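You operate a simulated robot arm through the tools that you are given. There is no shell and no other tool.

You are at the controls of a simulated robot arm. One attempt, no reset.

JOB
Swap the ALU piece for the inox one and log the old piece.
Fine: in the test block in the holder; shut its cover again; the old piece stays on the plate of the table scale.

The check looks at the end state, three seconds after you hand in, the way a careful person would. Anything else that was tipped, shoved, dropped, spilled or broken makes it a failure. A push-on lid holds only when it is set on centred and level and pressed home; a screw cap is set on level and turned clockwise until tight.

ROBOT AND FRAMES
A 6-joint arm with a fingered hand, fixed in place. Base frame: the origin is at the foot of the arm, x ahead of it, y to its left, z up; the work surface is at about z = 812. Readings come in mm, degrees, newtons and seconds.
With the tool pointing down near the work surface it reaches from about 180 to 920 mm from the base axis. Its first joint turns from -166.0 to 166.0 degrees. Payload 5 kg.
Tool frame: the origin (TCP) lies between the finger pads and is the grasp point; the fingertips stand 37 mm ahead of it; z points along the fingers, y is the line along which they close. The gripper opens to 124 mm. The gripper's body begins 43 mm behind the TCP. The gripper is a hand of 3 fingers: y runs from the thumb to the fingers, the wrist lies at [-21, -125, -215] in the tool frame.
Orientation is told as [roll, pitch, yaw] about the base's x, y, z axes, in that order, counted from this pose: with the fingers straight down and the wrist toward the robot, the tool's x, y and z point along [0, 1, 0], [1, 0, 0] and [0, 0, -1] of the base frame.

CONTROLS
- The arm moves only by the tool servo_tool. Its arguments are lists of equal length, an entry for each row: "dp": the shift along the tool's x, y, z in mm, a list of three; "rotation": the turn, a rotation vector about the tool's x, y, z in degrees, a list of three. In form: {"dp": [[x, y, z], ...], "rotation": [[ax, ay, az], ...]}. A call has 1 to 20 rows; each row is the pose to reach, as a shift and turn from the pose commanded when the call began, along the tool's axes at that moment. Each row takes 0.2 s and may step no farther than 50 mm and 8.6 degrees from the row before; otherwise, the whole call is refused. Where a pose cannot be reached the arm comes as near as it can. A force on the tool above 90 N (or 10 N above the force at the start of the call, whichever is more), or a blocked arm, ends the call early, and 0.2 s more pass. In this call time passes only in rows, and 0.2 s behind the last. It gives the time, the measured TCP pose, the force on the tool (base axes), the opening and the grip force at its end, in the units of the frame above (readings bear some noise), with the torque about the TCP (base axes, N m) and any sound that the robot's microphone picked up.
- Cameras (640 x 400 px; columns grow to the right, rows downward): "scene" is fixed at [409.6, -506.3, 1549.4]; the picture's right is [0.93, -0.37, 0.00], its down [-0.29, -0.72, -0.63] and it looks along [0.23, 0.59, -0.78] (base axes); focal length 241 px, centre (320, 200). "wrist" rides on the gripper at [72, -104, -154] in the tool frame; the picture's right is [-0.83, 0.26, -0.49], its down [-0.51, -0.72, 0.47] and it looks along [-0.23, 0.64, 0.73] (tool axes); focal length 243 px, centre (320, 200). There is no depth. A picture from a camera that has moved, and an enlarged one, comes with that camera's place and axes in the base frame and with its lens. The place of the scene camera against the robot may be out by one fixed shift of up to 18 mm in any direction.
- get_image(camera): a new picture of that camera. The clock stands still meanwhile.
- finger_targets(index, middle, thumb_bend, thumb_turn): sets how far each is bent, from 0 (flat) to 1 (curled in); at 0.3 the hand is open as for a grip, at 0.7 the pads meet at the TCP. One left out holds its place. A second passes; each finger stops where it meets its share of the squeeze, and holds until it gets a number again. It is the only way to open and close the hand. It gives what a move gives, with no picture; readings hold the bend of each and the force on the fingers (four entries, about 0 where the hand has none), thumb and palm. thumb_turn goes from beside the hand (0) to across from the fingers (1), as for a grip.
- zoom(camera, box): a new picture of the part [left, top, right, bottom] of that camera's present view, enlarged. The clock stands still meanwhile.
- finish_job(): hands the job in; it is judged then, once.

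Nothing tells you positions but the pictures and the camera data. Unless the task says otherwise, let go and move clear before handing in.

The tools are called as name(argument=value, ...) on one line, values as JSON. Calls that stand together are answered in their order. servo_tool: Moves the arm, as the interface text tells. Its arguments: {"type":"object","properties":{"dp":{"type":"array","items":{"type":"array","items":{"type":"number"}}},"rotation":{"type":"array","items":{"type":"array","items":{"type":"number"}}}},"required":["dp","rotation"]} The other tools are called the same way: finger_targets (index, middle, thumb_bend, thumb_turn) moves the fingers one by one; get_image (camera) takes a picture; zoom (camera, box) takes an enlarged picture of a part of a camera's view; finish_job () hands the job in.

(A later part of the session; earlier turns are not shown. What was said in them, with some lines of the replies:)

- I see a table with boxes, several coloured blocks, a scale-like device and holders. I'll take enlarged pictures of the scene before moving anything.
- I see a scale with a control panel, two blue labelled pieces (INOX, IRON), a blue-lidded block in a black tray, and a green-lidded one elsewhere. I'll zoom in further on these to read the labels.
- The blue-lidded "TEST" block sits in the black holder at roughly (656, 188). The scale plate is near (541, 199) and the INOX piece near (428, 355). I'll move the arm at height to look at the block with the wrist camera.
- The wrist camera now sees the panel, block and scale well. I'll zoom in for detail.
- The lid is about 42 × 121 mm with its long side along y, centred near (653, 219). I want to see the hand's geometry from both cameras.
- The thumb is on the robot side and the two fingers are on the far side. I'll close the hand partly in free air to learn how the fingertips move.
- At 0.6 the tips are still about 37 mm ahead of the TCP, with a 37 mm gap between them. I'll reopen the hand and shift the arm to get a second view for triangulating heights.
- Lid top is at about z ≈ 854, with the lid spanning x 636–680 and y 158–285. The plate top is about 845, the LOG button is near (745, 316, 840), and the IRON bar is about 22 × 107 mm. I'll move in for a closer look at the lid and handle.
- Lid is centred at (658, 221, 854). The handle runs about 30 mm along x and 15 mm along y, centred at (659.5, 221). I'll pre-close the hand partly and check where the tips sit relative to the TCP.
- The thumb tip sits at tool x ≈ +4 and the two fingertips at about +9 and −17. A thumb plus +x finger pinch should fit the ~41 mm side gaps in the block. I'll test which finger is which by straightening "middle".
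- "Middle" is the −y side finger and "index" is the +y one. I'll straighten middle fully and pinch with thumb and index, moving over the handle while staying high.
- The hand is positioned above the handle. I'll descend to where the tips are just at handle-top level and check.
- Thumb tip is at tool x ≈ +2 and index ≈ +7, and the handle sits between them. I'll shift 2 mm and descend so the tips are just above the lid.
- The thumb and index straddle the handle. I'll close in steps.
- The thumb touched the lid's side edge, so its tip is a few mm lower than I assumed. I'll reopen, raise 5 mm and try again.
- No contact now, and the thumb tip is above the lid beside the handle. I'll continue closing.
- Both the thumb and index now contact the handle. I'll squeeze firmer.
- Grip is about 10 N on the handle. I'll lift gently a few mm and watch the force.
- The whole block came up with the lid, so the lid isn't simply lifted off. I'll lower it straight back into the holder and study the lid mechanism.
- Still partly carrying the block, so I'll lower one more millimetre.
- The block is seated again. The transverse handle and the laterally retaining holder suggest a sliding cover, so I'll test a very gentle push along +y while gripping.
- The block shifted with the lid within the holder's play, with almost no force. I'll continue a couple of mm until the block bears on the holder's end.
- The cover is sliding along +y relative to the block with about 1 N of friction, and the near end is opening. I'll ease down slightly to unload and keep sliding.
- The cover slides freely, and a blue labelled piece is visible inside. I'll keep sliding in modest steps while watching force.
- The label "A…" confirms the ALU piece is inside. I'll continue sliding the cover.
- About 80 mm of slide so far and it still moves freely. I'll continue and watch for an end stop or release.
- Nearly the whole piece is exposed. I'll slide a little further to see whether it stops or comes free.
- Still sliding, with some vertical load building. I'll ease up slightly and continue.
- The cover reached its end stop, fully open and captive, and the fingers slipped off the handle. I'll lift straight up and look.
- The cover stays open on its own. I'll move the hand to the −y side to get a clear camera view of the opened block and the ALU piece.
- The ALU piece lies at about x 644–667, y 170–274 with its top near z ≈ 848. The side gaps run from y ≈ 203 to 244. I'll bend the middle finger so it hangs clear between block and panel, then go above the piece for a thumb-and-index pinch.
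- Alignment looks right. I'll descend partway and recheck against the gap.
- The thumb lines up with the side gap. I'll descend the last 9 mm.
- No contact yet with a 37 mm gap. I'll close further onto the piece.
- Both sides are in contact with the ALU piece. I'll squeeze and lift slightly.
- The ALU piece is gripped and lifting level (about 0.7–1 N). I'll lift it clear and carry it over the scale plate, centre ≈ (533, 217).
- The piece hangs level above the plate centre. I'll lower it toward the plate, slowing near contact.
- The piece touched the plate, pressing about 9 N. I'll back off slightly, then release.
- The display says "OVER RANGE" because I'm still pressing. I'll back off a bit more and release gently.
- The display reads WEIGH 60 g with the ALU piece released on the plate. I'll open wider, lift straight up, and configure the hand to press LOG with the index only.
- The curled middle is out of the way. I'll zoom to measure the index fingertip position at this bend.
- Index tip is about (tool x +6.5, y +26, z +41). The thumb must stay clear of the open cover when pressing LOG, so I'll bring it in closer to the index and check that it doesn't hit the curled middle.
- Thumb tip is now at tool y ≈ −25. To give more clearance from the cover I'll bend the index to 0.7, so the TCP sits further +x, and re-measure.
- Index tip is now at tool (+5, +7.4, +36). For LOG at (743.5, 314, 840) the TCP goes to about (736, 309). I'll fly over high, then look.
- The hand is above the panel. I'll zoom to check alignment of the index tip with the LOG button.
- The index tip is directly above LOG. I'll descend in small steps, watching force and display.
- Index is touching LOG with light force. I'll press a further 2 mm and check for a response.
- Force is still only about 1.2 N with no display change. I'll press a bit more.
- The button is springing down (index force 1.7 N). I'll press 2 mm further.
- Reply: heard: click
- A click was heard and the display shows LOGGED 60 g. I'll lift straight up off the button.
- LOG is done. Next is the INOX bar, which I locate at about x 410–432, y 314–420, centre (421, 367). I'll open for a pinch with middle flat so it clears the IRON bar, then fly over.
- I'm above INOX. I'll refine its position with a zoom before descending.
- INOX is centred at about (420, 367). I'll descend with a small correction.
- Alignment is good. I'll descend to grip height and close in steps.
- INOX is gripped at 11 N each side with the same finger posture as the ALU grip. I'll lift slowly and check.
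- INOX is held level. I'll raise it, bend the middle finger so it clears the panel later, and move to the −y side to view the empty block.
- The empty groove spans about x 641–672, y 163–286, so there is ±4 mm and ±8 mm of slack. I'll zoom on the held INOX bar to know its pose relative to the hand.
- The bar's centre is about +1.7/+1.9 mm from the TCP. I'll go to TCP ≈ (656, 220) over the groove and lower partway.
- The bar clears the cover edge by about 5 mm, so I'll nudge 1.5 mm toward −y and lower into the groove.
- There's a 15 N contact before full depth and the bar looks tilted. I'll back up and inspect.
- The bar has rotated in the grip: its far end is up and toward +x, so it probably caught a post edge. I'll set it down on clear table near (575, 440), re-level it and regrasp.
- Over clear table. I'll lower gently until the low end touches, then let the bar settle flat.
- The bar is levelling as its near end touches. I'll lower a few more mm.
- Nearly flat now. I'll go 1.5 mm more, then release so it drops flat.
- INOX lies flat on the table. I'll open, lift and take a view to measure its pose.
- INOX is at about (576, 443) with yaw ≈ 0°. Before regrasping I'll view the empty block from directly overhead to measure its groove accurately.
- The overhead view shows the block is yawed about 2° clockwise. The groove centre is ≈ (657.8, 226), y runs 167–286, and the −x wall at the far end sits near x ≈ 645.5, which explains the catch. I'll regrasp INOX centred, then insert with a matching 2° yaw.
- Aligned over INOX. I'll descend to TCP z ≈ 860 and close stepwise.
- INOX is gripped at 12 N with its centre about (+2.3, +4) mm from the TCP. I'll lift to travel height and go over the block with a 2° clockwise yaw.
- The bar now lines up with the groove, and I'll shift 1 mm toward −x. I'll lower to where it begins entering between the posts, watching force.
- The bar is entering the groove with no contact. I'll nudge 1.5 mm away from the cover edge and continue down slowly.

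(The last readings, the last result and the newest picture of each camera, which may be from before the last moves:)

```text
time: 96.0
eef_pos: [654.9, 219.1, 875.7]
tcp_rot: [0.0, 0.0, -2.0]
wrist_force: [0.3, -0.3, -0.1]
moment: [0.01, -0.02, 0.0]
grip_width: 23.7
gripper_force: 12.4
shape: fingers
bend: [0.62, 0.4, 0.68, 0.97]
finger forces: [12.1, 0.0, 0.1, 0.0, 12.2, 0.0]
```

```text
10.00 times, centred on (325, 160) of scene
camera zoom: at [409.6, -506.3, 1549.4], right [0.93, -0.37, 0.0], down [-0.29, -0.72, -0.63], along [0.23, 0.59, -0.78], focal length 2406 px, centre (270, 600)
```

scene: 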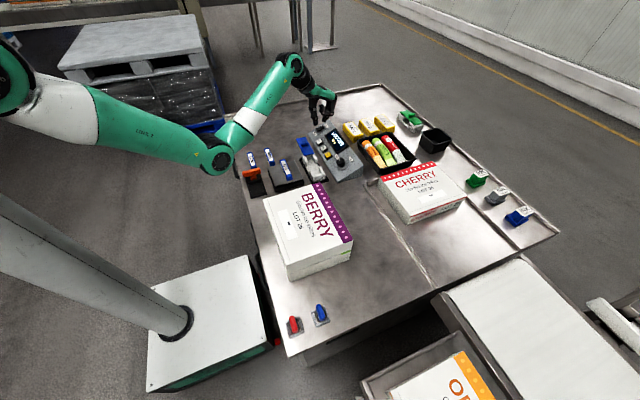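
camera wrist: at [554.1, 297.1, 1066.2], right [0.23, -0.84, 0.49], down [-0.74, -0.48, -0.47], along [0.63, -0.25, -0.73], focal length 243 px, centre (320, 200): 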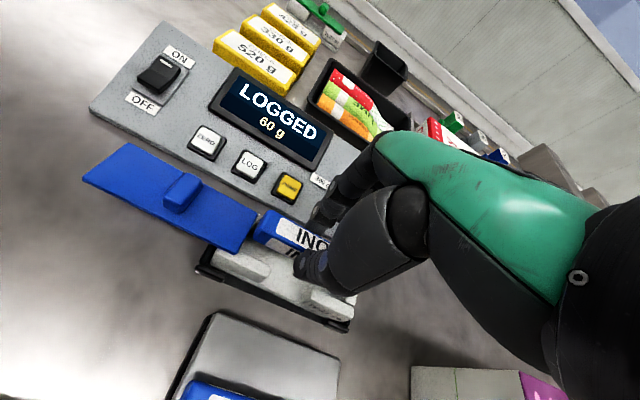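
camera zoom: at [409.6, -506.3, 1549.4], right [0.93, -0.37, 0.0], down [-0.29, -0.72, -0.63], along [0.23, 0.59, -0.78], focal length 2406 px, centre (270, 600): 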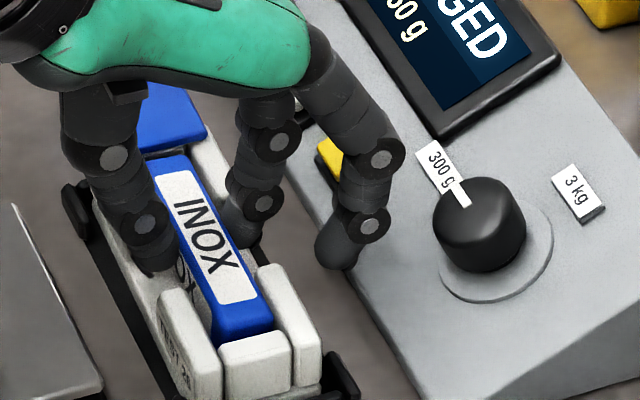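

It's well inside the groove with no contact force. I'll keep lowering until it bottoms.

servo_tool(dp=[[0, 0, 1.5], [0, 0, 3], [0, 0, 4], [0, 0, 5]], rotation=[[0, 0, 0], [0, 0, 0], [0, 0, 0], [0, 0, 0]])

zoom(camera="scene", box=[305, 140, 345, 180])

```text
time: 97.0
eef_pos: [656.0, 218.6, 870.0]
tcp_rot: [0.0, 0.0, -2.0]
wrist_force: [-0.5, -1.0, 0.3]
moment: [0.01, 0.0, -0.01]
grip_width: 23.7
gripper_force: 11.7
shape: fingers
bend: [0.62, 0.4, 0.68, 0.97]
finger forces: [12.1, 0.1, 0.0, 0.0, 12.4, 0.0]
```

```text
10.00 times, centred on (325, 160) of scene
camera zoom: at [409.6, -506.3, 1549.4], right [0.93, -0.37, 0.0], down [-0.29, -0.72, -0.63], along [0.23, 0.59, -0.78], focal length 2406 px, centre (270, 600)
```

zoom: 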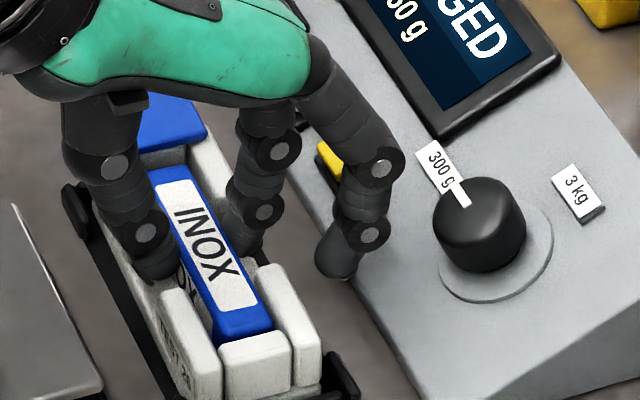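

servo_tool(dp=[[0, 0, 1], [0, 0, 2]], rotation=[[0, 0, 0], [0, 0, 0]])

zoom(camera="wrist", box=[200, 170, 360, 330])

```text
time: 97.6
eef_pos: [656.6, 218.8, 868.7]
tcp_rot: [0.0, -0.2, -2.1]
wrist_force: [-1.7, -0.6, 8.4]
moment: [0.03, 0.01, 0.03]
grip_width: 23.7
gripper_force: 13.9
shape: fingers
bend: [0.62, 0.4, 0.68, 0.97]
finger forces: [12.6, 0.0, 0.1, 0.0, 15.1, 0.1]
```

```text
2.50 times, centred on (280, 250) of wrist
camera zoom: at [553.5, 295.7, 1021.9], right [0.23, -0.84, 0.49], down [-0.74, -0.48, -0.47], along [0.63, -0.25, -0.73], focal length 606 px, centre (420, 75)
```

zoom: 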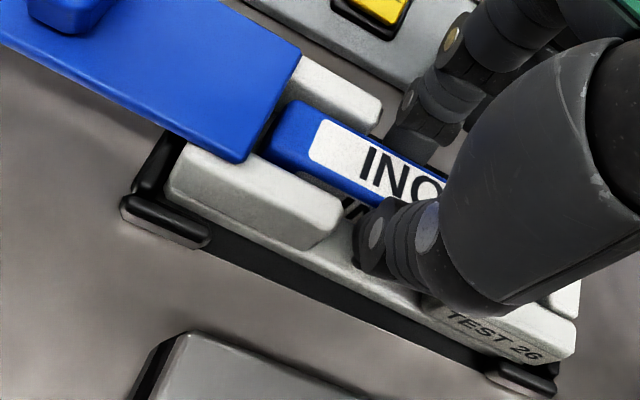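

The bar bottomed out on the groove floor at the expected depth. I'll ease off and release within the gap.

servo_tool(dp=[[0, 0, -1.2]], rotation=[[0, 0, 0]])

finger_targets(index=0.59, thumb_bend=0.62)

finger_targets(index=0.53, thumb_bend=0.52)

servo_tool(dp=[[0, 0, -10], [0, 0, -25], [0, 0, -50], [0, 0, -80]], rotation=[[0, 0, 0], [0, 0, 0], [0, 0, 0], [0, 0, 0]])

get_image(camera="wrist")

zoom(camera="scene", box=[300, 130, 350, 180])

```text
time: 98.0
eef_pos: [654.7, 218.6, 869.5]
tcp_rot: [0.0, 0.0, -2.0]
wrist_force: [0.5, 0.4, 4.0]
moment: [0.05, -0.06, 0.01]
grip_width: 23.6
gripper_force: 13.2
shape: fingers
bend: [0.62, 0.4, 0.68, 0.97]
finger forces: [13.0, 0.0, 0.1, 0.0, 13.2, 0.0]
```

```text
time: 99.0
eef_pos: [655.1, 217.9, 867.6]
tcp_rot: [0.0, 0.0, -2.1]
wrist_force: [0.5, 0.0, 0.7]
moment: [0.02, -0.01, -0.01]
grip_width: 34.6
gripper_force: 0.0
shape: fingers
bend: [0.59, 0.4, 0.62, 0.97]
finger forces: [0.0, 0.1, 0.0, 0.1, 0.1, 0.0]
```

```text
time: 100.0
eef_pos: [655.4, 218.8, 869.3]
tcp_rot: [0.1, 0.0, -1.9]
wrist_force: [0.7, -0.5, -0.3]
moment: [0.0, -0.01, -0.01]
grip_width: 59.3
gripper_force: 0.1
shape: fingers
bend: [0.53, 0.4, 0.52, 0.97]
finger forces: [0.1, 0.0, 0.0, 0.1, 0.0, 0.1]
```

```text
time: 101.0
eef_pos: [654.9, 220.0, 949.0]
tcp_rot: [0.0, 0.1, -2.0]
wrist_force: [-0.5, -0.2, 0.7]
moment: [0.02, -0.01, 0.03]
grip_width: 59.4
gripper_force: 0.1
shape: fingers
bend: [0.53, 0.4, 0.52, 0.97]
finger forces: [0.1, 0.0, 0.0, 0.0, 0.1, 0.0]
```

```text
taken
camera wrist: at [552.2, 297.1, 1101.6], right [0.23, -0.84, 0.49], down [-0.74, -0.48, -0.47], along [0.63, -0.25, -0.73], focal length 243 px, centre (320, 200)
```

wrist: 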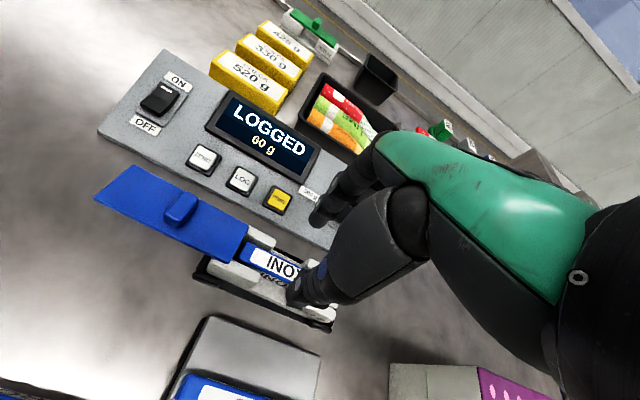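

```text
8.00 times, centred on (325, 155) of scene
camera zoom: at [409.6, -506.3, 1549.4], right [0.93, -0.37, 0.0], down [-0.29, -0.72, -0.63], along [0.23, 0.59, -0.78], focal length 1925 px, centre (280, 560)
```

zoom: 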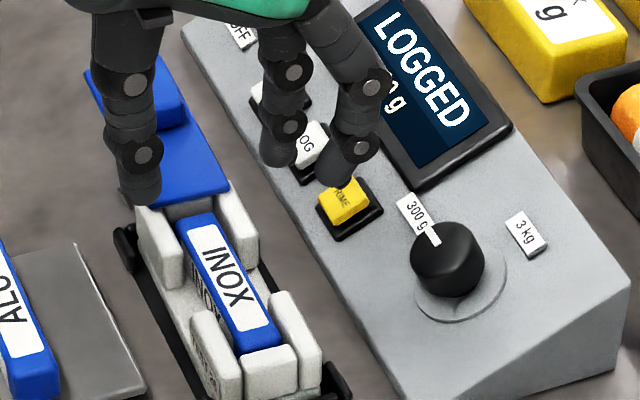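

INOX sits in the groove. Next I'll close the cover: its handle is now near (662.7, 345), so I'll move above it, keeping the 2° yaw.

servo_tool(dp=[[30, 1.5, 0], [60, 3, 0], [90, 4.5, 0], [120.3, 6.1, 0], [120.3, 6.1, 18]], rotation=[[0, 0, 0], [0, 0, 0], [0, 0, 0], [0, 0, 0], [0, 0, 0]])

get_image(camera="wrist")

zoom(camera="wrist", box=[210, 170, 370, 330])

zoom(camera="scene", box=[290, 115, 350, 180])

```text
time: 102.2
eef_pos: [665.5, 342.1, 932.6]
tcp_rot: [-0.1, 0.0, -2.1]
wrist_force: [0.5, -0.3, -0.6]
moment: [-0.01, -0.02, 0.02]
grip_width: 59.4
gripper_force: 0.0
shape: fingers
bend: [0.53, 0.4, 0.52, 0.97]
finger forces: [0.1, 0.1, 0.0, 0.0, 0.0, 0.1]
```

```text
taken
camera wrist: at [563.1, 418.7, 1084.6], right [0.23, -0.84, 0.49], down [-0.74, -0.48, -0.47], along [0.63, -0.25, -0.73], focal length 243 px, centre (320, 200)
```

wrist: 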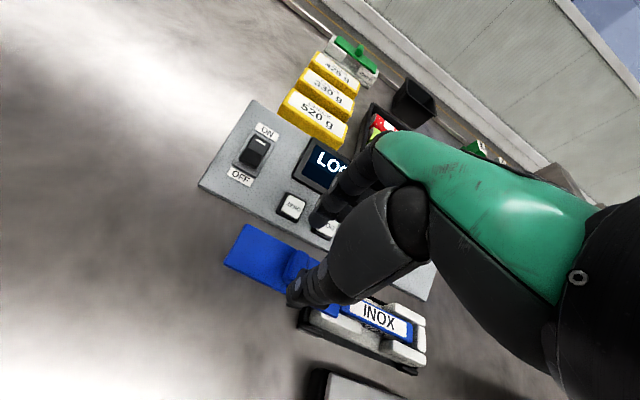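

```text
2.50 times, centred on (290, 250) of wrist
camera zoom: at [563.1, 418.7, 1084.6], right [0.23, -0.84, 0.49], down [-0.74, -0.48, -0.47], along [0.63, -0.25, -0.73], focal length 606 px, centre (395, 75)
```

zoom: 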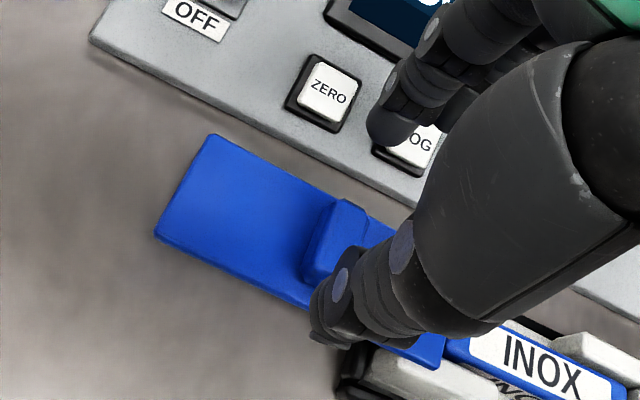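

```text
6.15 times, centred on (320, 148) of scene
camera zoom: at [409.6, -506.3, 1549.4], right [0.93, -0.37, 0.0], down [-0.29, -0.72, -0.63], along [0.23, 0.59, -0.78], focal length 1481 px, centre (320, 523)
```

zoom: 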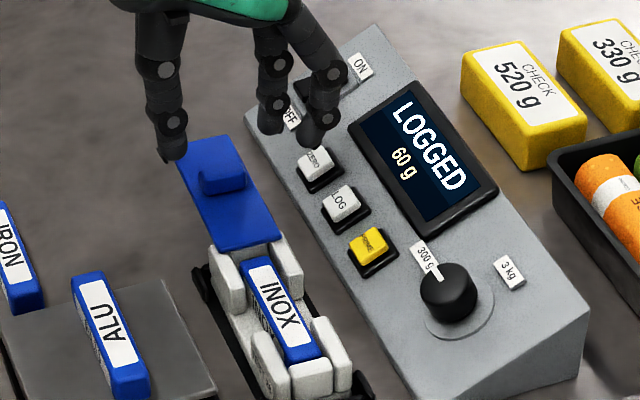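

The handle is between thumb and index. I'll descend to z ≈ 900 and close on it.

servo_tool(dp=[[0.5, 0, 12], [0.5, 0, 22], [0.5, 0, 32]], rotation=[[0, 0, 0], [0, 0, 0], [0, 0, 0]])

finger_targets(index=0.58, thumb_bend=0.58)

zoom(camera="wrist", box=[210, 170, 370, 330])

zoom(camera="scene", box=[290, 115, 350, 165])

```text
time: 103.0
eef_pos: [666.2, 340.2, 900.7]
tcp_rot: [0.0, 0.0, -2.0]
wrist_force: [-0.1, 0.4, 0.3]
moment: [-0.04, 0.02, -0.01]
grip_width: 59.4
gripper_force: 0.0
shape: fingers
bend: [0.53, 0.4, 0.52, 0.97]
finger forces: [0.0, 0.0, 0.0, 0.1, 0.0, 0.1]
```

```text
time: 104.0
eef_pos: [665.7, 340.3, 899.2]
tcp_rot: [0.0, 0.0, -2.1]
wrist_force: [0.3, 0.5, 0.2]
moment: [-0.02, 0.01, -0.04]
grip_width: 47.0
gripper_force: 0.3
shape: fingers
bend: [0.57, 0.4, 0.57, 0.97]
finger forces: [0.0, 0.1, 0.1, 0.1, 0.3, 0.0]
```

```text
2.50 times, centred on (290, 250) of wrist
camera zoom: at [563.4, 417.1, 1052.2], right [0.23, -0.84, 0.49], down [-0.74, -0.48, -0.47], along [0.63, -0.25, -0.73], focal length 606 px, centre (395, 75)
```

zoom: 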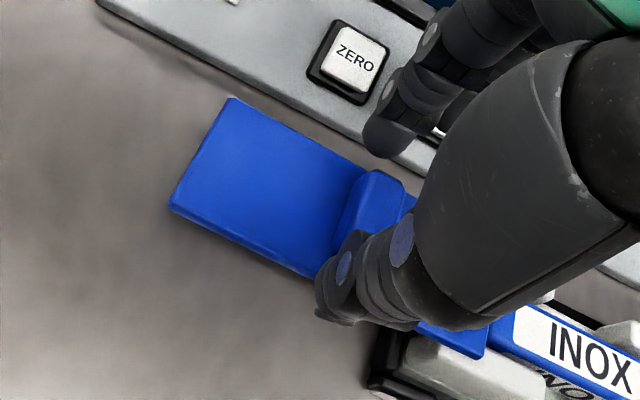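

```text
8.00 times, centred on (320, 140) of scene
camera zoom: at [409.6, -506.3, 1549.4], right [0.93, -0.37, 0.0], down [-0.29, -0.72, -0.63], along [0.23, 0.59, -0.78], focal length 1925 px, centre (320, 680)
```

zoom: 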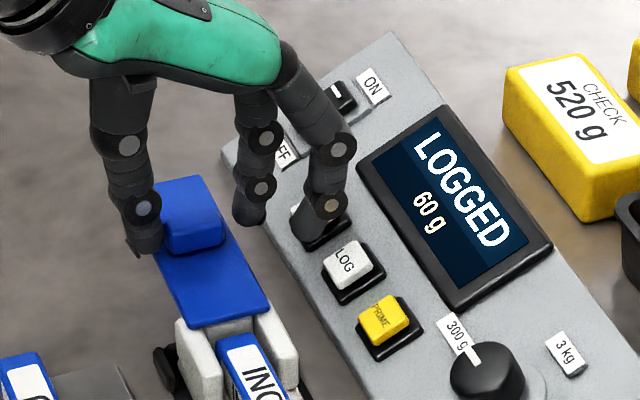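

finger_targets(index=0.62, thumb_bend=0.62)

zoom(camera="wrist", box=[210, 170, 370, 330])

zoom(camera="scene", box=[290, 115, 350, 165])

```text
time: 105.0
eef_pos: [665.2, 340.2, 900.3]
tcp_rot: [0.0, 0.0, -2.1]
wrist_force: [-2.3, 0.5, 0.4]
moment: [0.01, 0.05, -0.02]
grip_width: 36.7
gripper_force: 2.0
shape: fingers
bend: [0.61, 0.4, 0.59, 0.97]
finger forces: [0.7, 0.0, 0.0, 0.0, 3.4, 0.0]
```

```text
2.50 times, centred on (290, 250) of wrist
camera zoom: at [563.3, 417.1, 1052.1], right [0.23, -0.84, 0.49], down [-0.74, -0.48, -0.47], along [0.63, -0.25, -0.73], focal length 606 px, centre (395, 75)
```

zoom: 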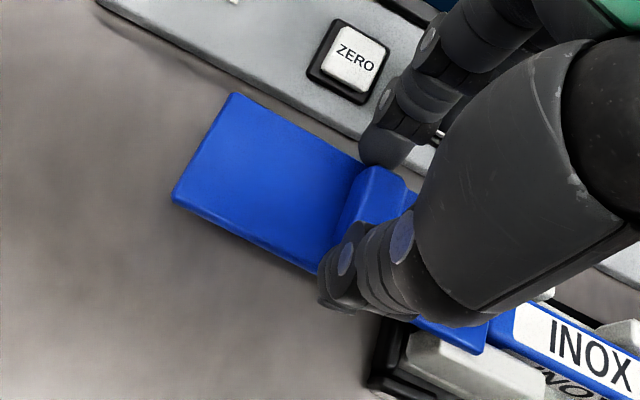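

```text
8.00 times, centred on (320, 140) of scene
camera zoom: at [409.6, -506.3, 1549.4], right [0.93, -0.37, 0.0], down [-0.29, -0.72, -0.63], along [0.23, 0.59, -0.78], focal length 1925 px, centre (320, 680)
```

zoom: 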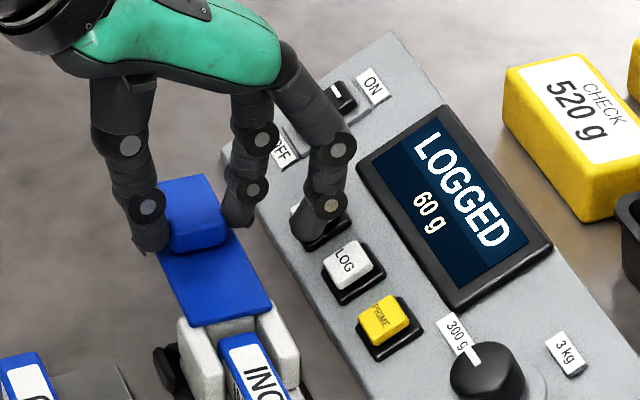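

finger_targets(index=0.67, thumb_bend=0.66)

servo_tool(dp=[[-3, 0, 0], [-6, 0, 0], [-10, 0, 0]], rotation=[[0, 0, 0], [0, 0, 0], [0, 0, 0]])

zoom(camera="wrist", box=[210, 170, 370, 330])

zoom(camera="scene", box=[290, 120, 350, 180])

```text
time: 106.0
eef_pos: [666.5, 339.0, 899.2]
tcp_rot: [0.0, -0.1, -2.0]
wrist_force: [-0.8, -0.5, 0.2]
moment: [0.0, 0.03, 0.0]
grip_width: 35.0
gripper_force: 5.9
shape: fingers
bend: [0.62, 0.4, 0.61, 0.97]
finger forces: [5.2, 0.0, 0.1, 0.0, 6.9, 0.1]
```

```text
time: 106.8
eef_pos: [665.6, 329.6, 899.7]
tcp_rot: [0.0, 0.0, -2.0]
wrist_force: [-3.1, 0.4, -0.5]
moment: [0.03, 0.12, 0.02]
grip_width: 34.7
gripper_force: 6.4
shape: fingers
bend: [0.62, 0.4, 0.61, 0.97]
finger forces: [5.0, 0.1, 0.0, 0.0, 8.0, 0.0]
```

```text
2.50 times, centred on (290, 250) of wrist
camera zoom: at [563.4, 406.6, 1052.0], right [0.23, -0.84, 0.49], down [-0.74, -0.48, -0.47], along [0.63, -0.25, -0.73], focal length 606 px, centre (395, 75)
```

zoom: 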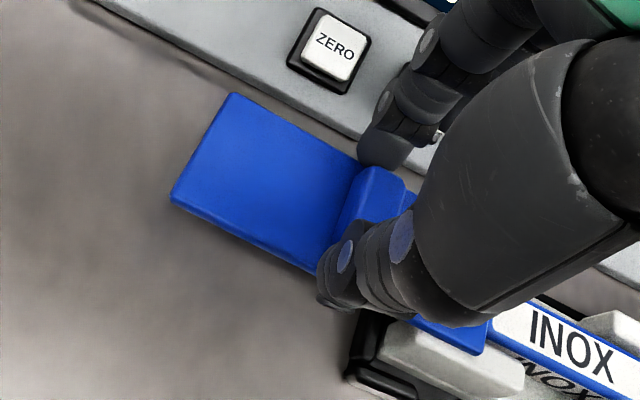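

```text
6.67 times, centred on (320, 150) of scene
camera zoom: at [409.6, -506.3, 1549.4], right [0.93, -0.37, 0.0], down [-0.29, -0.72, -0.63], along [0.23, 0.59, -0.78], focal length 1604 px, centre (320, 533)
```

zoom: 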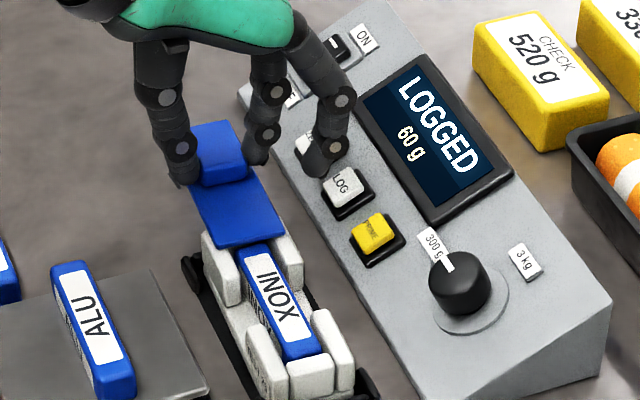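

The cover follows the hand. I'll correct about 1 mm laterally to relieve the side load and keep sliding closed.

servo_tool(dp=[[-4, -0.8, 0], [-9, -0.8, 0], [-14, -0.8, 0], [-19, -0.8, 0], [-24, -0.8, 0], [-30, -0.8, 0]], rotation=[[0, 0, 0], [0, 0, 0], [0, 0, 0], [0, 0, 0], [0, 0, 0], [0, 0, 0]])

zoom(camera="wrist", box=[210, 170, 370, 330])

zoom(camera="scene", box=[290, 120, 350, 180])

```text
time: 108.2
eef_pos: [662.9, 299.5, 898.8]
tcp_rot: [0.0, 0.1, -2.0]
wrist_force: [0.1, 0.8, 0.2]
moment: [-0.04, -0.05, -0.03]
grip_width: 34.7
gripper_force: 6.1
shape: fingers
bend: [0.62, 0.4, 0.61, 0.97]
finger forces: [6.5, 0.0, 0.0, 0.0, 6.4, 0.0]
```

```text
2.50 times, centred on (290, 250) of wrist
camera zoom: at [561.2, 377.0, 1052.0], right [0.23, -0.84, 0.49], down [-0.74, -0.48, -0.47], along [0.63, -0.25, -0.73], focal length 606 px, centre (395, 75)
```

zoom: 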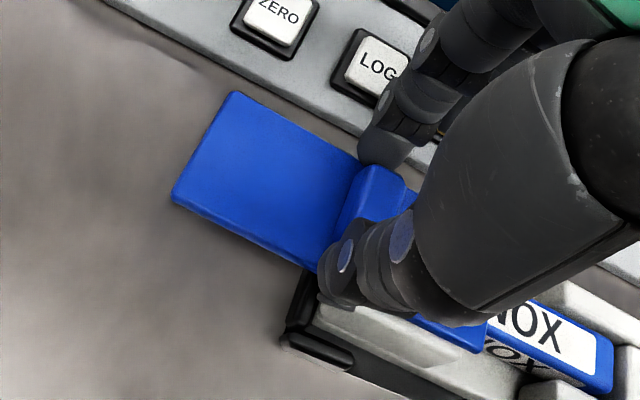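

```text
6.67 times, centred on (320, 150) of scene
camera zoom: at [409.6, -506.3, 1549.4], right [0.93, -0.37, 0.0], down [-0.29, -0.72, -0.63], along [0.23, 0.59, -0.78], focal length 1604 px, centre (320, 533)
```

zoom: 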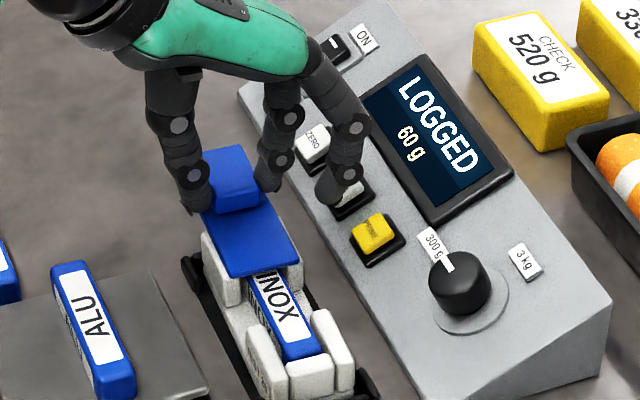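

Sliding smoothly. The middle finger passes above the LOG button without contact. I'll continue.

servo_tool(dp=[[-5, 0, 0], [-10, 0, 0], [-15, 0, 0], [-20, 0, 0], [-25, 0, 0], [-30, 0, 0], [-35, 0, 0], [-40, 0, 0]], rotation=[[0, 0, 0], [0, 0, 0], [0, 0, 0], [0, 0, 0], [0, 0, 0], [0, 0, 0], [0, 0, 0], [0, 0, 0]])

zoom(camera="wrist", box=[210, 170, 370, 330])

zoom(camera="scene", box=[290, 125, 350, 185])

```text
time: 110.0
eef_pos: [661.5, 259.6, 899.8]
tcp_rot: [0.0, 0.0, -2.0]
wrist_force: [-2.0, -0.1, -0.3]
moment: [0.0, 0.06, 0.03]
grip_width: 34.7
gripper_force: 6.8
shape: fingers
bend: [0.62, 0.4, 0.61, 0.97]
finger forces: [5.5, 0.0, 0.0, 0.0, 7.9, 0.0]
```

```text
2.50 times, centred on (290, 250) of wrist
camera zoom: at [560.2, 336.5, 1052.1], right [0.23, -0.84, 0.49], down [-0.74, -0.48, -0.47], along [0.63, -0.25, -0.73], focal length 606 px, centre (395, 75)
```

zoom: 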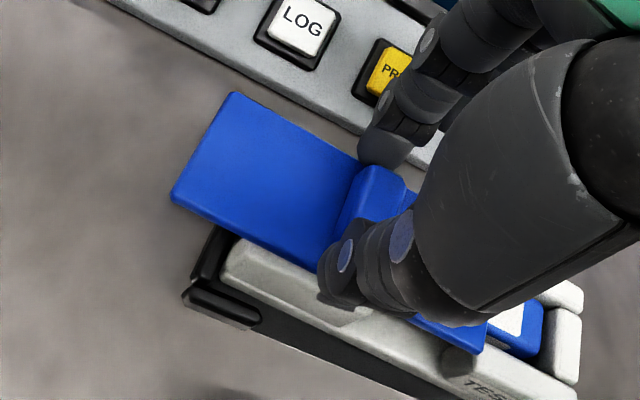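

```text
6.67 times, centred on (320, 155) of scene
camera zoom: at [409.6, -506.3, 1549.4], right [0.93, -0.37, 0.0], down [-0.29, -0.72, -0.63], along [0.23, 0.59, -0.78], focal length 1604 px, centre (320, 500)
```

zoom: 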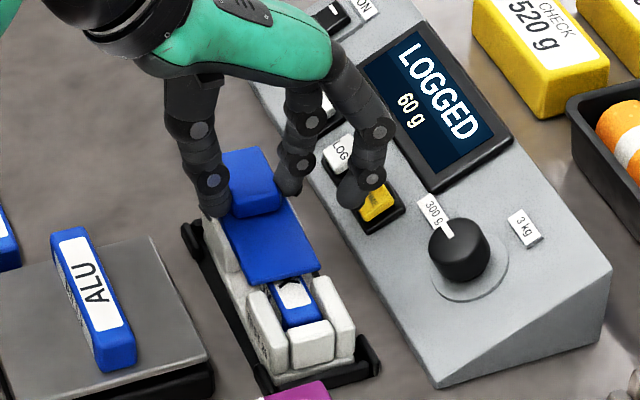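

Nearly closed. I'll continue 30 mm with a tiny lateral correction, then go slower.

servo_tool(dp=[[-5, -0.5, 0], [-10, -0.5, 0], [-15, -0.5, 0], [-20, -0.5, 0], [-25, -0.5, 0], [-30, -0.5, 0]], rotation=[[0, 0, 0], [0, 0, 0], [0, 0, 0], [0, 0, 0], [0, 0, 0], [0, 0, 0]])

zoom(camera="wrist", box=[210, 170, 370, 330])

zoom(camera="scene", box=[295, 140, 345, 190])

```text
time: 111.4
eef_pos: [661.5, 228.1, 899.8]
tcp_rot: [0.0, -0.1, -2.0]
wrist_force: [-0.3, -1.3, 0.4]
moment: [0.02, -0.01, -0.05]
grip_width: 34.7
gripper_force: 6.7
shape: fingers
bend: [0.62, 0.4, 0.61, 0.97]
finger forces: [6.2, 0.0, 0.0, 0.0, 6.9, 0.0]
```

```text
2.50 times, centred on (290, 250) of wrist
camera zoom: at [558.5, 305.9, 1051.9], right [0.23, -0.84, 0.49], down [-0.74, -0.48, -0.47], along [0.63, -0.25, -0.73], focal length 606 px, centre (395, 75)
```

zoom: 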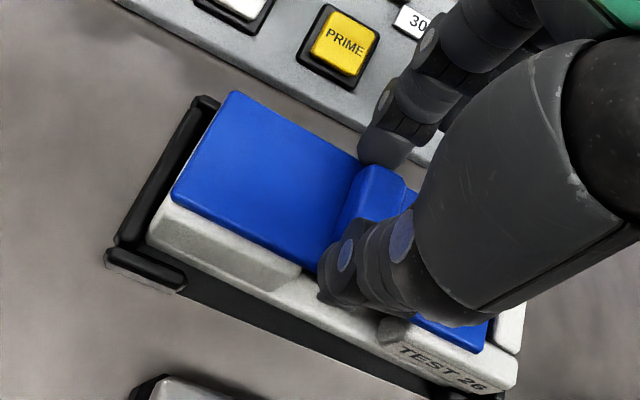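

```text
8.00 times, centred on (320, 165) of scene
camera zoom: at [409.6, -506.3, 1549.4], right [0.93, -0.37, 0.0], down [-0.29, -0.72, -0.63], along [0.23, 0.59, -0.78], focal length 1925 px, centre (320, 480)
```

zoom: 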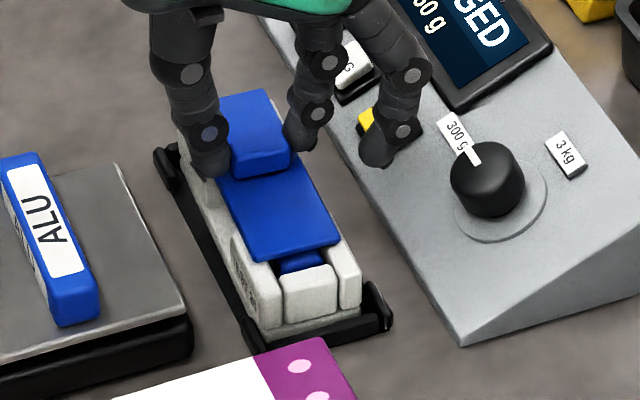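

A small sliver is still open. I'll finish with slow 1.5 mm steps and watch for the end stop.

servo_tool(dp=[[-1.5, 0, 0], [-3, 0, 0], [-4.5, 0, 0], [-6, 0, 0], [-7.5, 0, 0]], rotation=[[0, 0, 0], [0, 0, 0], [0, 0, 0], [0, 0, 0], [0, 0, 0]])

zoom(camera="wrist", box=[210, 170, 370, 330])

zoom(camera="scene", box=[295, 140, 345, 190])

```text
time: 112.6
eef_pos: [660.6, 221.8, 899.5]
tcp_rot: [0.0, 0.1, -2.1]
wrist_force: [-1.0, -0.2, 0.7]
moment: [-0.07, -0.01, -0.02]
grip_width: 34.9
gripper_force: 6.1
shape: fingers
bend: [0.62, 0.4, 0.61, 0.97]
finger forces: [6.3, 0.1, 0.0, 0.1, 6.9, 0.0]
```

```text
2.50 times, centred on (290, 250) of wrist
camera zoom: at [558.1, 298.6, 1052.0], right [0.23, -0.84, 0.49], down [-0.74, -0.48, -0.47], along [0.63, -0.25, -0.73], focal length 606 px, centre (395, 75)
```

zoom: 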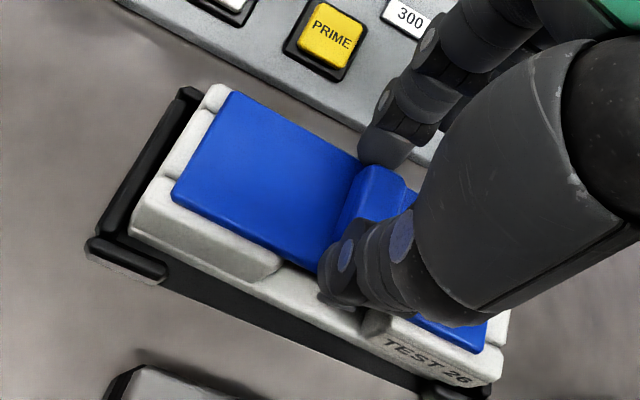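

```text
8.00 times, centred on (320, 165) of scene
camera zoom: at [409.6, -506.3, 1549.4], right [0.93, -0.37, 0.0], down [-0.29, -0.72, -0.63], along [0.23, 0.59, -0.78], focal length 1925 px, centre (320, 480)
```

zoom: 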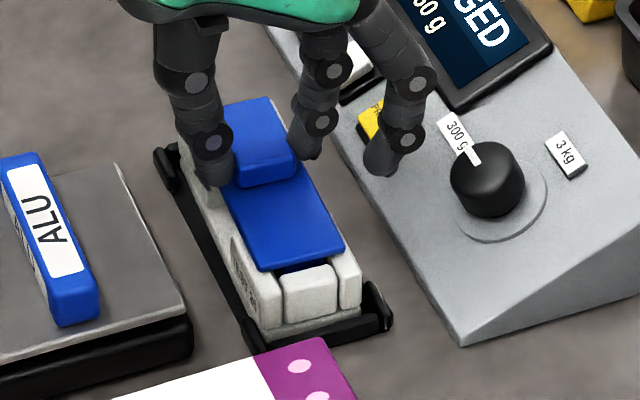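

Still a thin dark gap at the near end, so I'll continue a few more mm.

servo_tool(dp=[[-1, 0, 0], [-2, 0, 0], [-3, 0, 0], [-4, 0, 0]], rotation=[[0, 0, 0], [0, 0, 0], [0, 0, 0], [0, 0, 0]])

zoom(camera="wrist", box=[210, 170, 370, 330])

zoom(camera="scene", box=[300, 150, 348, 185])

```text
time: 113.6
eef_pos: [658.7, 217.7, 898.5]
tcp_rot: [0.0, 0.0, -2.0]
wrist_force: [0.3, -0.3, -0.9]
moment: [-0.01, -0.04, -0.03]
grip_width: 34.6
gripper_force: 6.9
shape: fingers
bend: [0.62, 0.4, 0.61, 0.97]
finger forces: [6.8, 0.0, 0.1, 0.1, 6.0, 0.0]
```

```text
2.50 times, centred on (290, 250) of wrist
camera zoom: at [557.8, 295.0, 1052.2], right [0.23, -0.84, 0.49], down [-0.74, -0.48, -0.47], along [0.63, -0.25, -0.73], focal length 606 px, centre (395, 75)
```

zoom: 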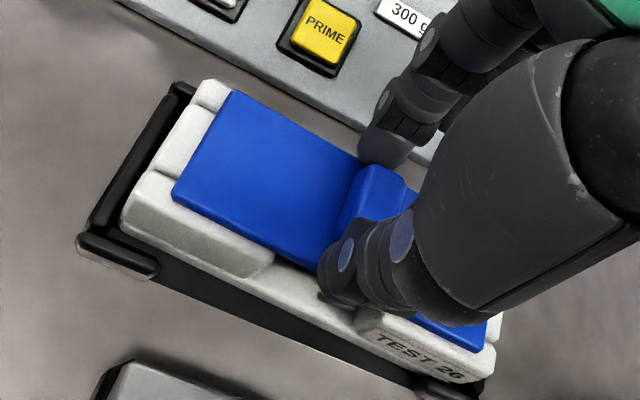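

```text
11.43 times, centred on (324, 168) of scene
camera zoom: at [409.6, -506.3, 1549.4], right [0.93, -0.37, 0.0], down [-0.29, -0.72, -0.63], along [0.23, 0.59, -0.78], focal length 2750 px, centre (274, 571)
```

zoom: 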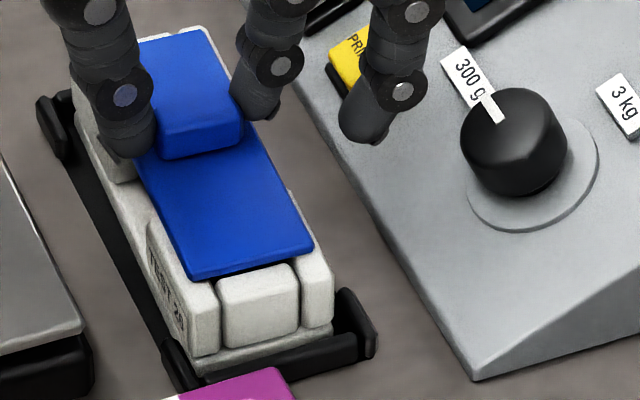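

It now looks nearly like the original closed state. I'll push gently a bit more to confirm the end stop.

servo_tool(dp=[[-1, 0.5, 0], [-2, 0.5, 0], [-3, 0.5, 0]], rotation=[[0, 0, 0], [0, 0, 0], [0, 0, 0]])

zoom(camera="wrist", box=[210, 170, 370, 330])

zoom(camera="scene", box=[300, 150, 348, 185])

```text
time: 114.4
eef_pos: [659.6, 215.0, 900.1]
tcp_rot: [0.0, 0.0, -2.1]
wrist_force: [-0.7, 1.0, -0.9]
moment: [0.03, -0.06, -0.01]
grip_width: 34.9
gripper_force: 6.5
shape: fingers
bend: [0.62, 0.4, 0.61, 0.97]
finger forces: [6.3, 0.0, 0.0, 0.1, 6.2, 0.0]
```

```text
2.50 times, centred on (290, 250) of wrist
camera zoom: at [558.3, 291.9, 1052.3], right [0.23, -0.84, 0.49], down [-0.74, -0.48, -0.47], along [0.63, -0.25, -0.73], focal length 606 px, centre (395, 75)
```

zoom: 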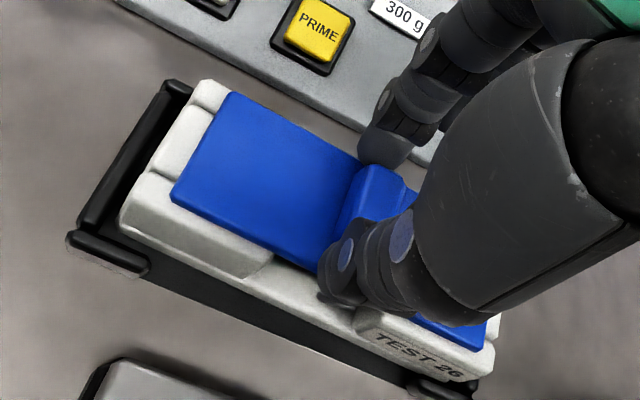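

```text
11.43 times, centred on (324, 168) of scene
camera zoom: at [409.6, -506.3, 1549.4], right [0.93, -0.37, 0.0], down [-0.29, -0.72, -0.63], along [0.23, 0.59, -0.78], focal length 2750 px, centre (274, 571)
```

zoom: 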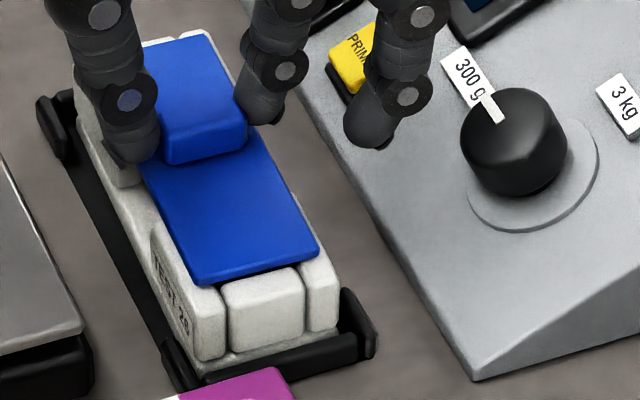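

The lid and block now move together, so the cover is fully shut and the block is back near its starting place. I'll gently square the block by undoing the 2° yaw and shifting about 2 mm back in x, watching forces.

servo_tool(dp=[[0, 0.7, 0], [0, 1.4, 0], [0, 2, 0], [0, 2, 0]], rotation=[[0, 0, -0.6], [0, 0, -1.2], [0, 0, -1.7], [0, 0, -2]])

zoom(camera="wrist", box=[210, 170, 370, 330])

zoom(camera="scene", box=[300, 150, 348, 185])

```text
time: 115.4
eef_pos: [662.2, 214.8, 898.7]
tcp_rot: [0.1, 0.0, 0.1]
wrist_force: [-2.8, -0.1, 1.2]
moment: [0.0, 0.05, -0.02]
grip_width: 34.6
gripper_force: 7.3
shape: fingers
bend: [0.62, 0.4, 0.61, 0.97]
finger forces: [5.5, 0.0, 0.0, 0.0, 8.3, 0.0]
```

```text
2.50 times, centred on (290, 250) of wrist
camera zoom: at [557.5, 288.4, 1051.7], right [0.26, -0.83, 0.49], down [-0.72, -0.51, -0.47], along [0.64, -0.23, -0.73], focal length 606 px, centre (395, 75)
```

zoom: 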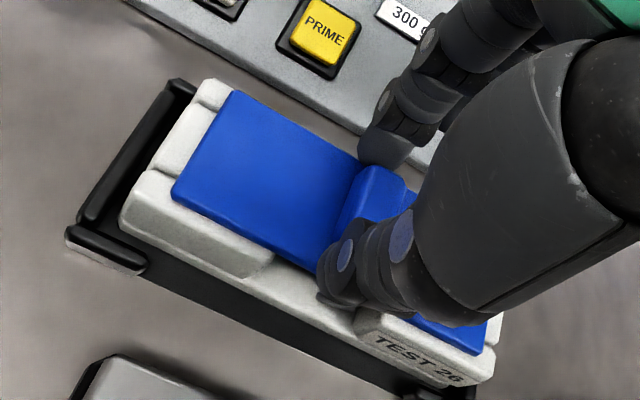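

```text
11.43 times, centred on (324, 168) of scene
camera zoom: at [409.6, -506.3, 1549.4], right [0.93, -0.37, 0.0], down [-0.29, -0.72, -0.63], along [0.23, 0.59, -0.78], focal length 2750 px, centre (274, 571)
```

zoom: 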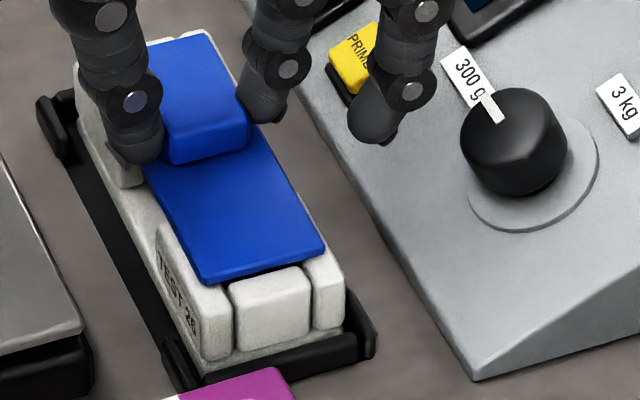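

The block is back square and looks like its starting state with the cover shut. I'll release the handle and lift clear.

finger_targets(index=0.55, thumb_bend=0.54)

servo_tool(dp=[[0, 0, -10], [0, 0, -30], [0, 0, -60], [0, 0, -100]], rotation=[[0, 0, 0], [0, 0, 0], [0, 0, 0], [0, 0, 0]])

servo_tool(dp=[[-40, 10, 0], [-80, 20, 0], [-80, 40, 20], [-80, 60, 40], [-75, 80, 50]], rotation=[[0, 0, 0], [0, 0, 0], [0, 0, 0], [0, 0, 0], [0, 0, 0]])

get_image(camera="wrist")

zoom(camera="wrist", box=[60, 230, 280, 400])

get_image(camera="scene")

```text
time: 116.4
eef_pos: [663.4, 214.7, 898.8]
tcp_rot: [0.0, 0.0, -0.1]
wrist_force: [-0.3, 0.4, -0.2]
moment: [-0.02, 0.02, -0.03]
grip_width: 53.3
gripper_force: 0.0
shape: fingers
bend: [0.55, 0.4, 0.54, 0.97]
finger forces: [0.0, 0.0, 0.0, 0.1, 0.1, 0.0]
```

```text
time: 117.4
eef_pos: [663.3, 215.1, 999.8]
tcp_rot: [0.0, 0.0, 0.0]
wrist_force: [0.3, -0.3, 1.2]
moment: [0.0, -0.02, 0.03]
grip_width: 53.4
gripper_force: 0.1
shape: fingers
bend: [0.55, 0.4, 0.54, 0.97]
finger forces: [0.0, 0.0, 0.1, 0.0, 0.1, 0.1]
```

```text
time: 118.6
eef_pos: [744.1, 141.3, 949.7]
tcp_rot: [0.0, 0.0, 0.0]
wrist_force: [0.5, 0.0, 0.7]
moment: [0.0, 0.0, -0.02]
grip_width: 53.5
gripper_force: 0.1
shape: fingers
bend: [0.55, 0.4, 0.54, 0.97]
finger forces: [0.0, 0.0, 0.1, 0.1, 0.0, 0.0]
```

```text
taken
camera wrist: at [639.8, 214.8, 1101.9], right [0.26, -0.83, 0.49], down [-0.72, -0.51, -0.47], along [0.64, -0.23, -0.73], focal length 243 px, centre (320, 200)
```

wrist: 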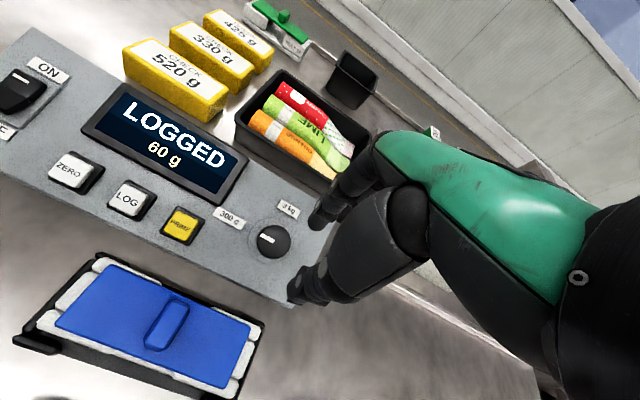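

```text
2.35 times, centred on (170, 315) of wrist
camera zoom: at [639.8, 214.8, 1101.9], right [0.26, -0.83, 0.49], down [-0.72, -0.51, -0.47], along [0.64, -0.23, -0.73], focal length 571 px, centre (673, -71)
```

zoom: 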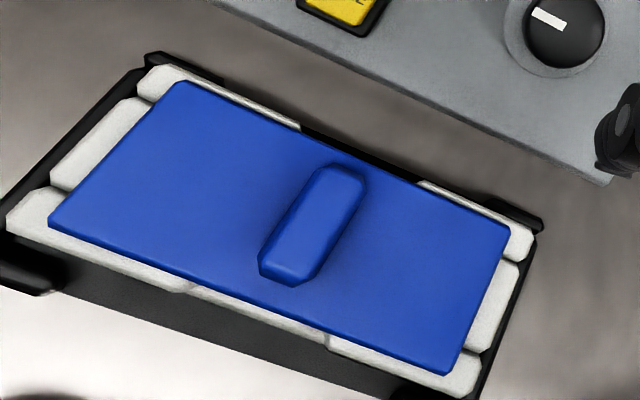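

```text
taken
```

scene: 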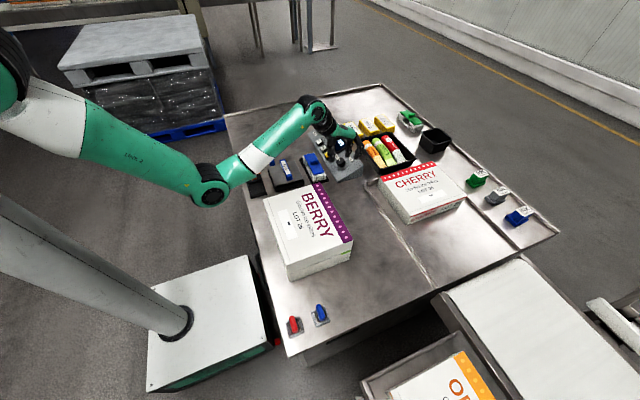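

The cover is centred and shut (lid y 157–283 on block y 145–295), and the display still shows LOGGED 60 g. I'll do a last check of the scale plate and surroundings.

zoom(camera="scene", box=[236, 130, 356, 205])

zoom(camera="scene", box=[330, 90, 490, 190])

zoom(camera="scene", box=[300, 145, 348, 185])

```text
5.33 times, centred on (296, 168) of scene
camera zoom: at [409.6, -506.3, 1549.4], right [0.93, -0.37, 0.0], down [-0.29, -0.72, -0.63], along [0.23, 0.59, -0.78], focal length 1283 px, centre (448, 373)
```

zoom: 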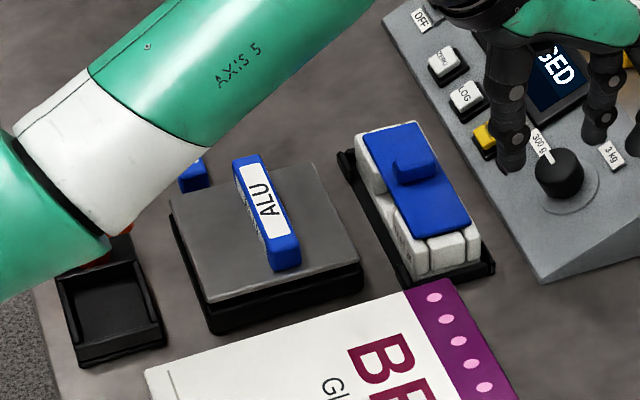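

```text
4.00 times, centred on (410, 140) of scene
camera zoom: at [409.6, -506.3, 1549.4], right [0.93, -0.37, 0.0], down [-0.29, -0.72, -0.63], along [0.23, 0.59, -0.78], focal length 962 px, centre (-40, 440)
```

zoom: 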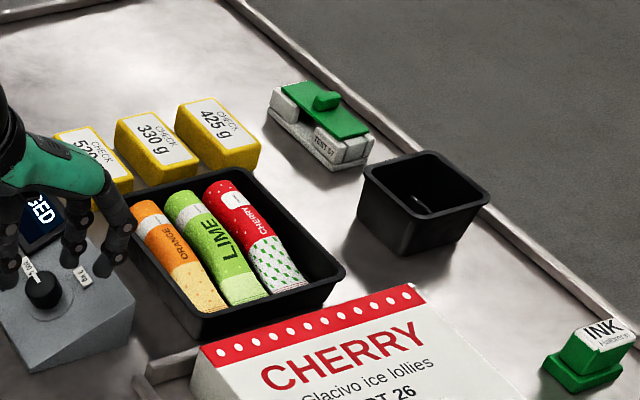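

```text
10.00 times, centred on (324, 165) of scene
camera zoom: at [409.6, -506.3, 1549.4], right [0.93, -0.37, 0.0], down [-0.29, -0.72, -0.63], along [0.23, 0.59, -0.78], focal length 2406 px, centre (280, 550)
```

zoom: 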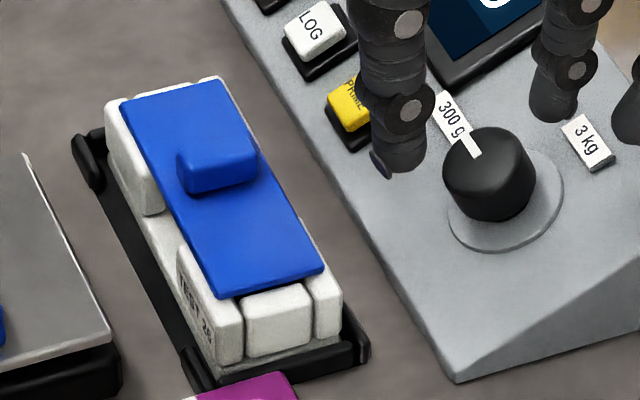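

Everything looks in place: ALU is on the plate, the cover is shut, and other items are undisturbed. I'll raise the arm and move clear to the start area.

servo_tool(dp=[[0, 0, -40], [0, 0, -80], [0, 0, -120], [0, 0, -160], [0, 0, -196], [40, -23, -196], [80, -46, -196], [120, -69, -196], [160, -92, -196], [200, -115, -196], [240, -138, -196], [280, -161, -196], [320, -184, -196], [360, -207, -196], [391, -224, -196]], rotation=[[0, 0, 0], [0, 0, 0], [0, 0, 0], [0, 0, 0], [0, 0, 0], [0, 0, 0], [0, 0, 0], [0, 0, 0], [0, 0, 0], [0, 0, 0], [0, 0, 0], [0, 0, 0], [0, 0, 0], [0, 0, 0], [0, 0, 0]])

get_image(camera="scene")

zoom(camera="scene", box=[236, 110, 396, 210])

zoom(camera="scene", box=[294, 148, 342, 186])

```text
time: 121.8
eef_pos: [520.4, 532.1, 1145.9]
tcp_rot: [0.0, 0.0, 0.0]
wrist_force: [-0.6, 0.0, -0.5]
moment: [0.0, 0.01, 0.01]
grip_width: 53.8
gripper_force: 0.1
shape: fingers
bend: [0.55, 0.4, 0.54, 0.98]
finger forces: [0.0, 0.0, 0.0, 0.0, 0.0, 0.1]
```

```text
taken
```

scene: 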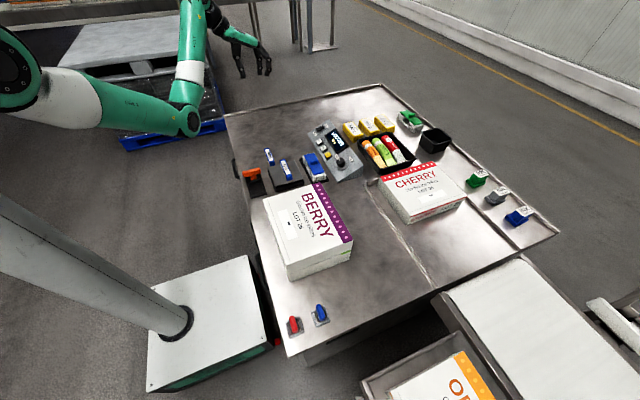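

```text
4.00 times, centred on (316, 160) of scene
camera zoom: at [409.6, -506.3, 1549.4], right [0.93, -0.37, 0.0], down [-0.29, -0.72, -0.63], along [0.23, 0.59, -0.78], focal length 962 px, centre (336, 360)
```

zoom: 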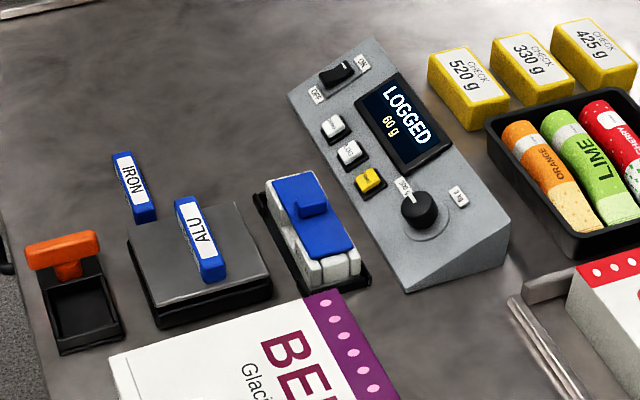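

```text
10.53 times, centred on (318, 167) of scene
camera zoom: at [409.6, -506.3, 1549.4], right [0.93, -0.37, 0.0], down [-0.29, -0.72, -0.63], along [0.23, 0.59, -0.78], focal length 2532 px, centre (341, 547)
```

zoom: 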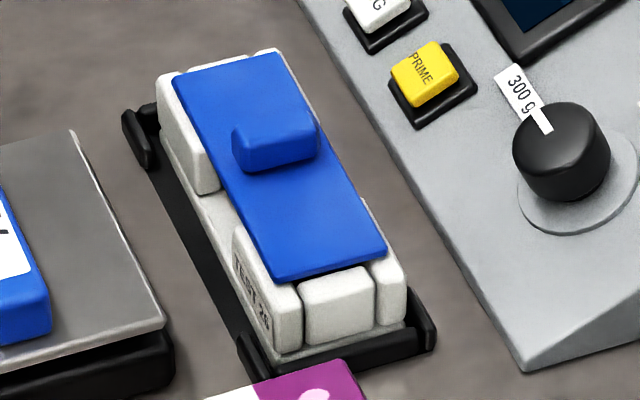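

INOX is in the block with the cover shut as at the start, ALU rests on the scale plate, and LOGGED 60 g is displayed. The arm is clear and nothing else was moved, so I'm handing in.

finish_job()

```text
The job is handed in.
```

The swap is done and handed in. The INOX piece is in the test block in its holder with the cover shut. The ALU piece is on the scale plate, and I pressed LOG with it there; the display reads "LOGGED 60 g".

- **Cover:** it slides rather than lifts. My first pull raised the whole block about 8 mm. I set it straight back, then slid the cover open and later shut.
- **Inserting INOX:** the bar caught a post on the first try and tilted in the grip. I set it down on clear table, took hold of it again, and it seated fully on the second try.
- **Block position:** the block shifted a few millimetres and turned about 2° in the holder while I worked. I squared it up before letting go, and it now sits within a few millimetres of where it started.

In the last pictures nothing else on the table had moved, and the arm is back at its start position, clear of everything. I don't have the result of the check.
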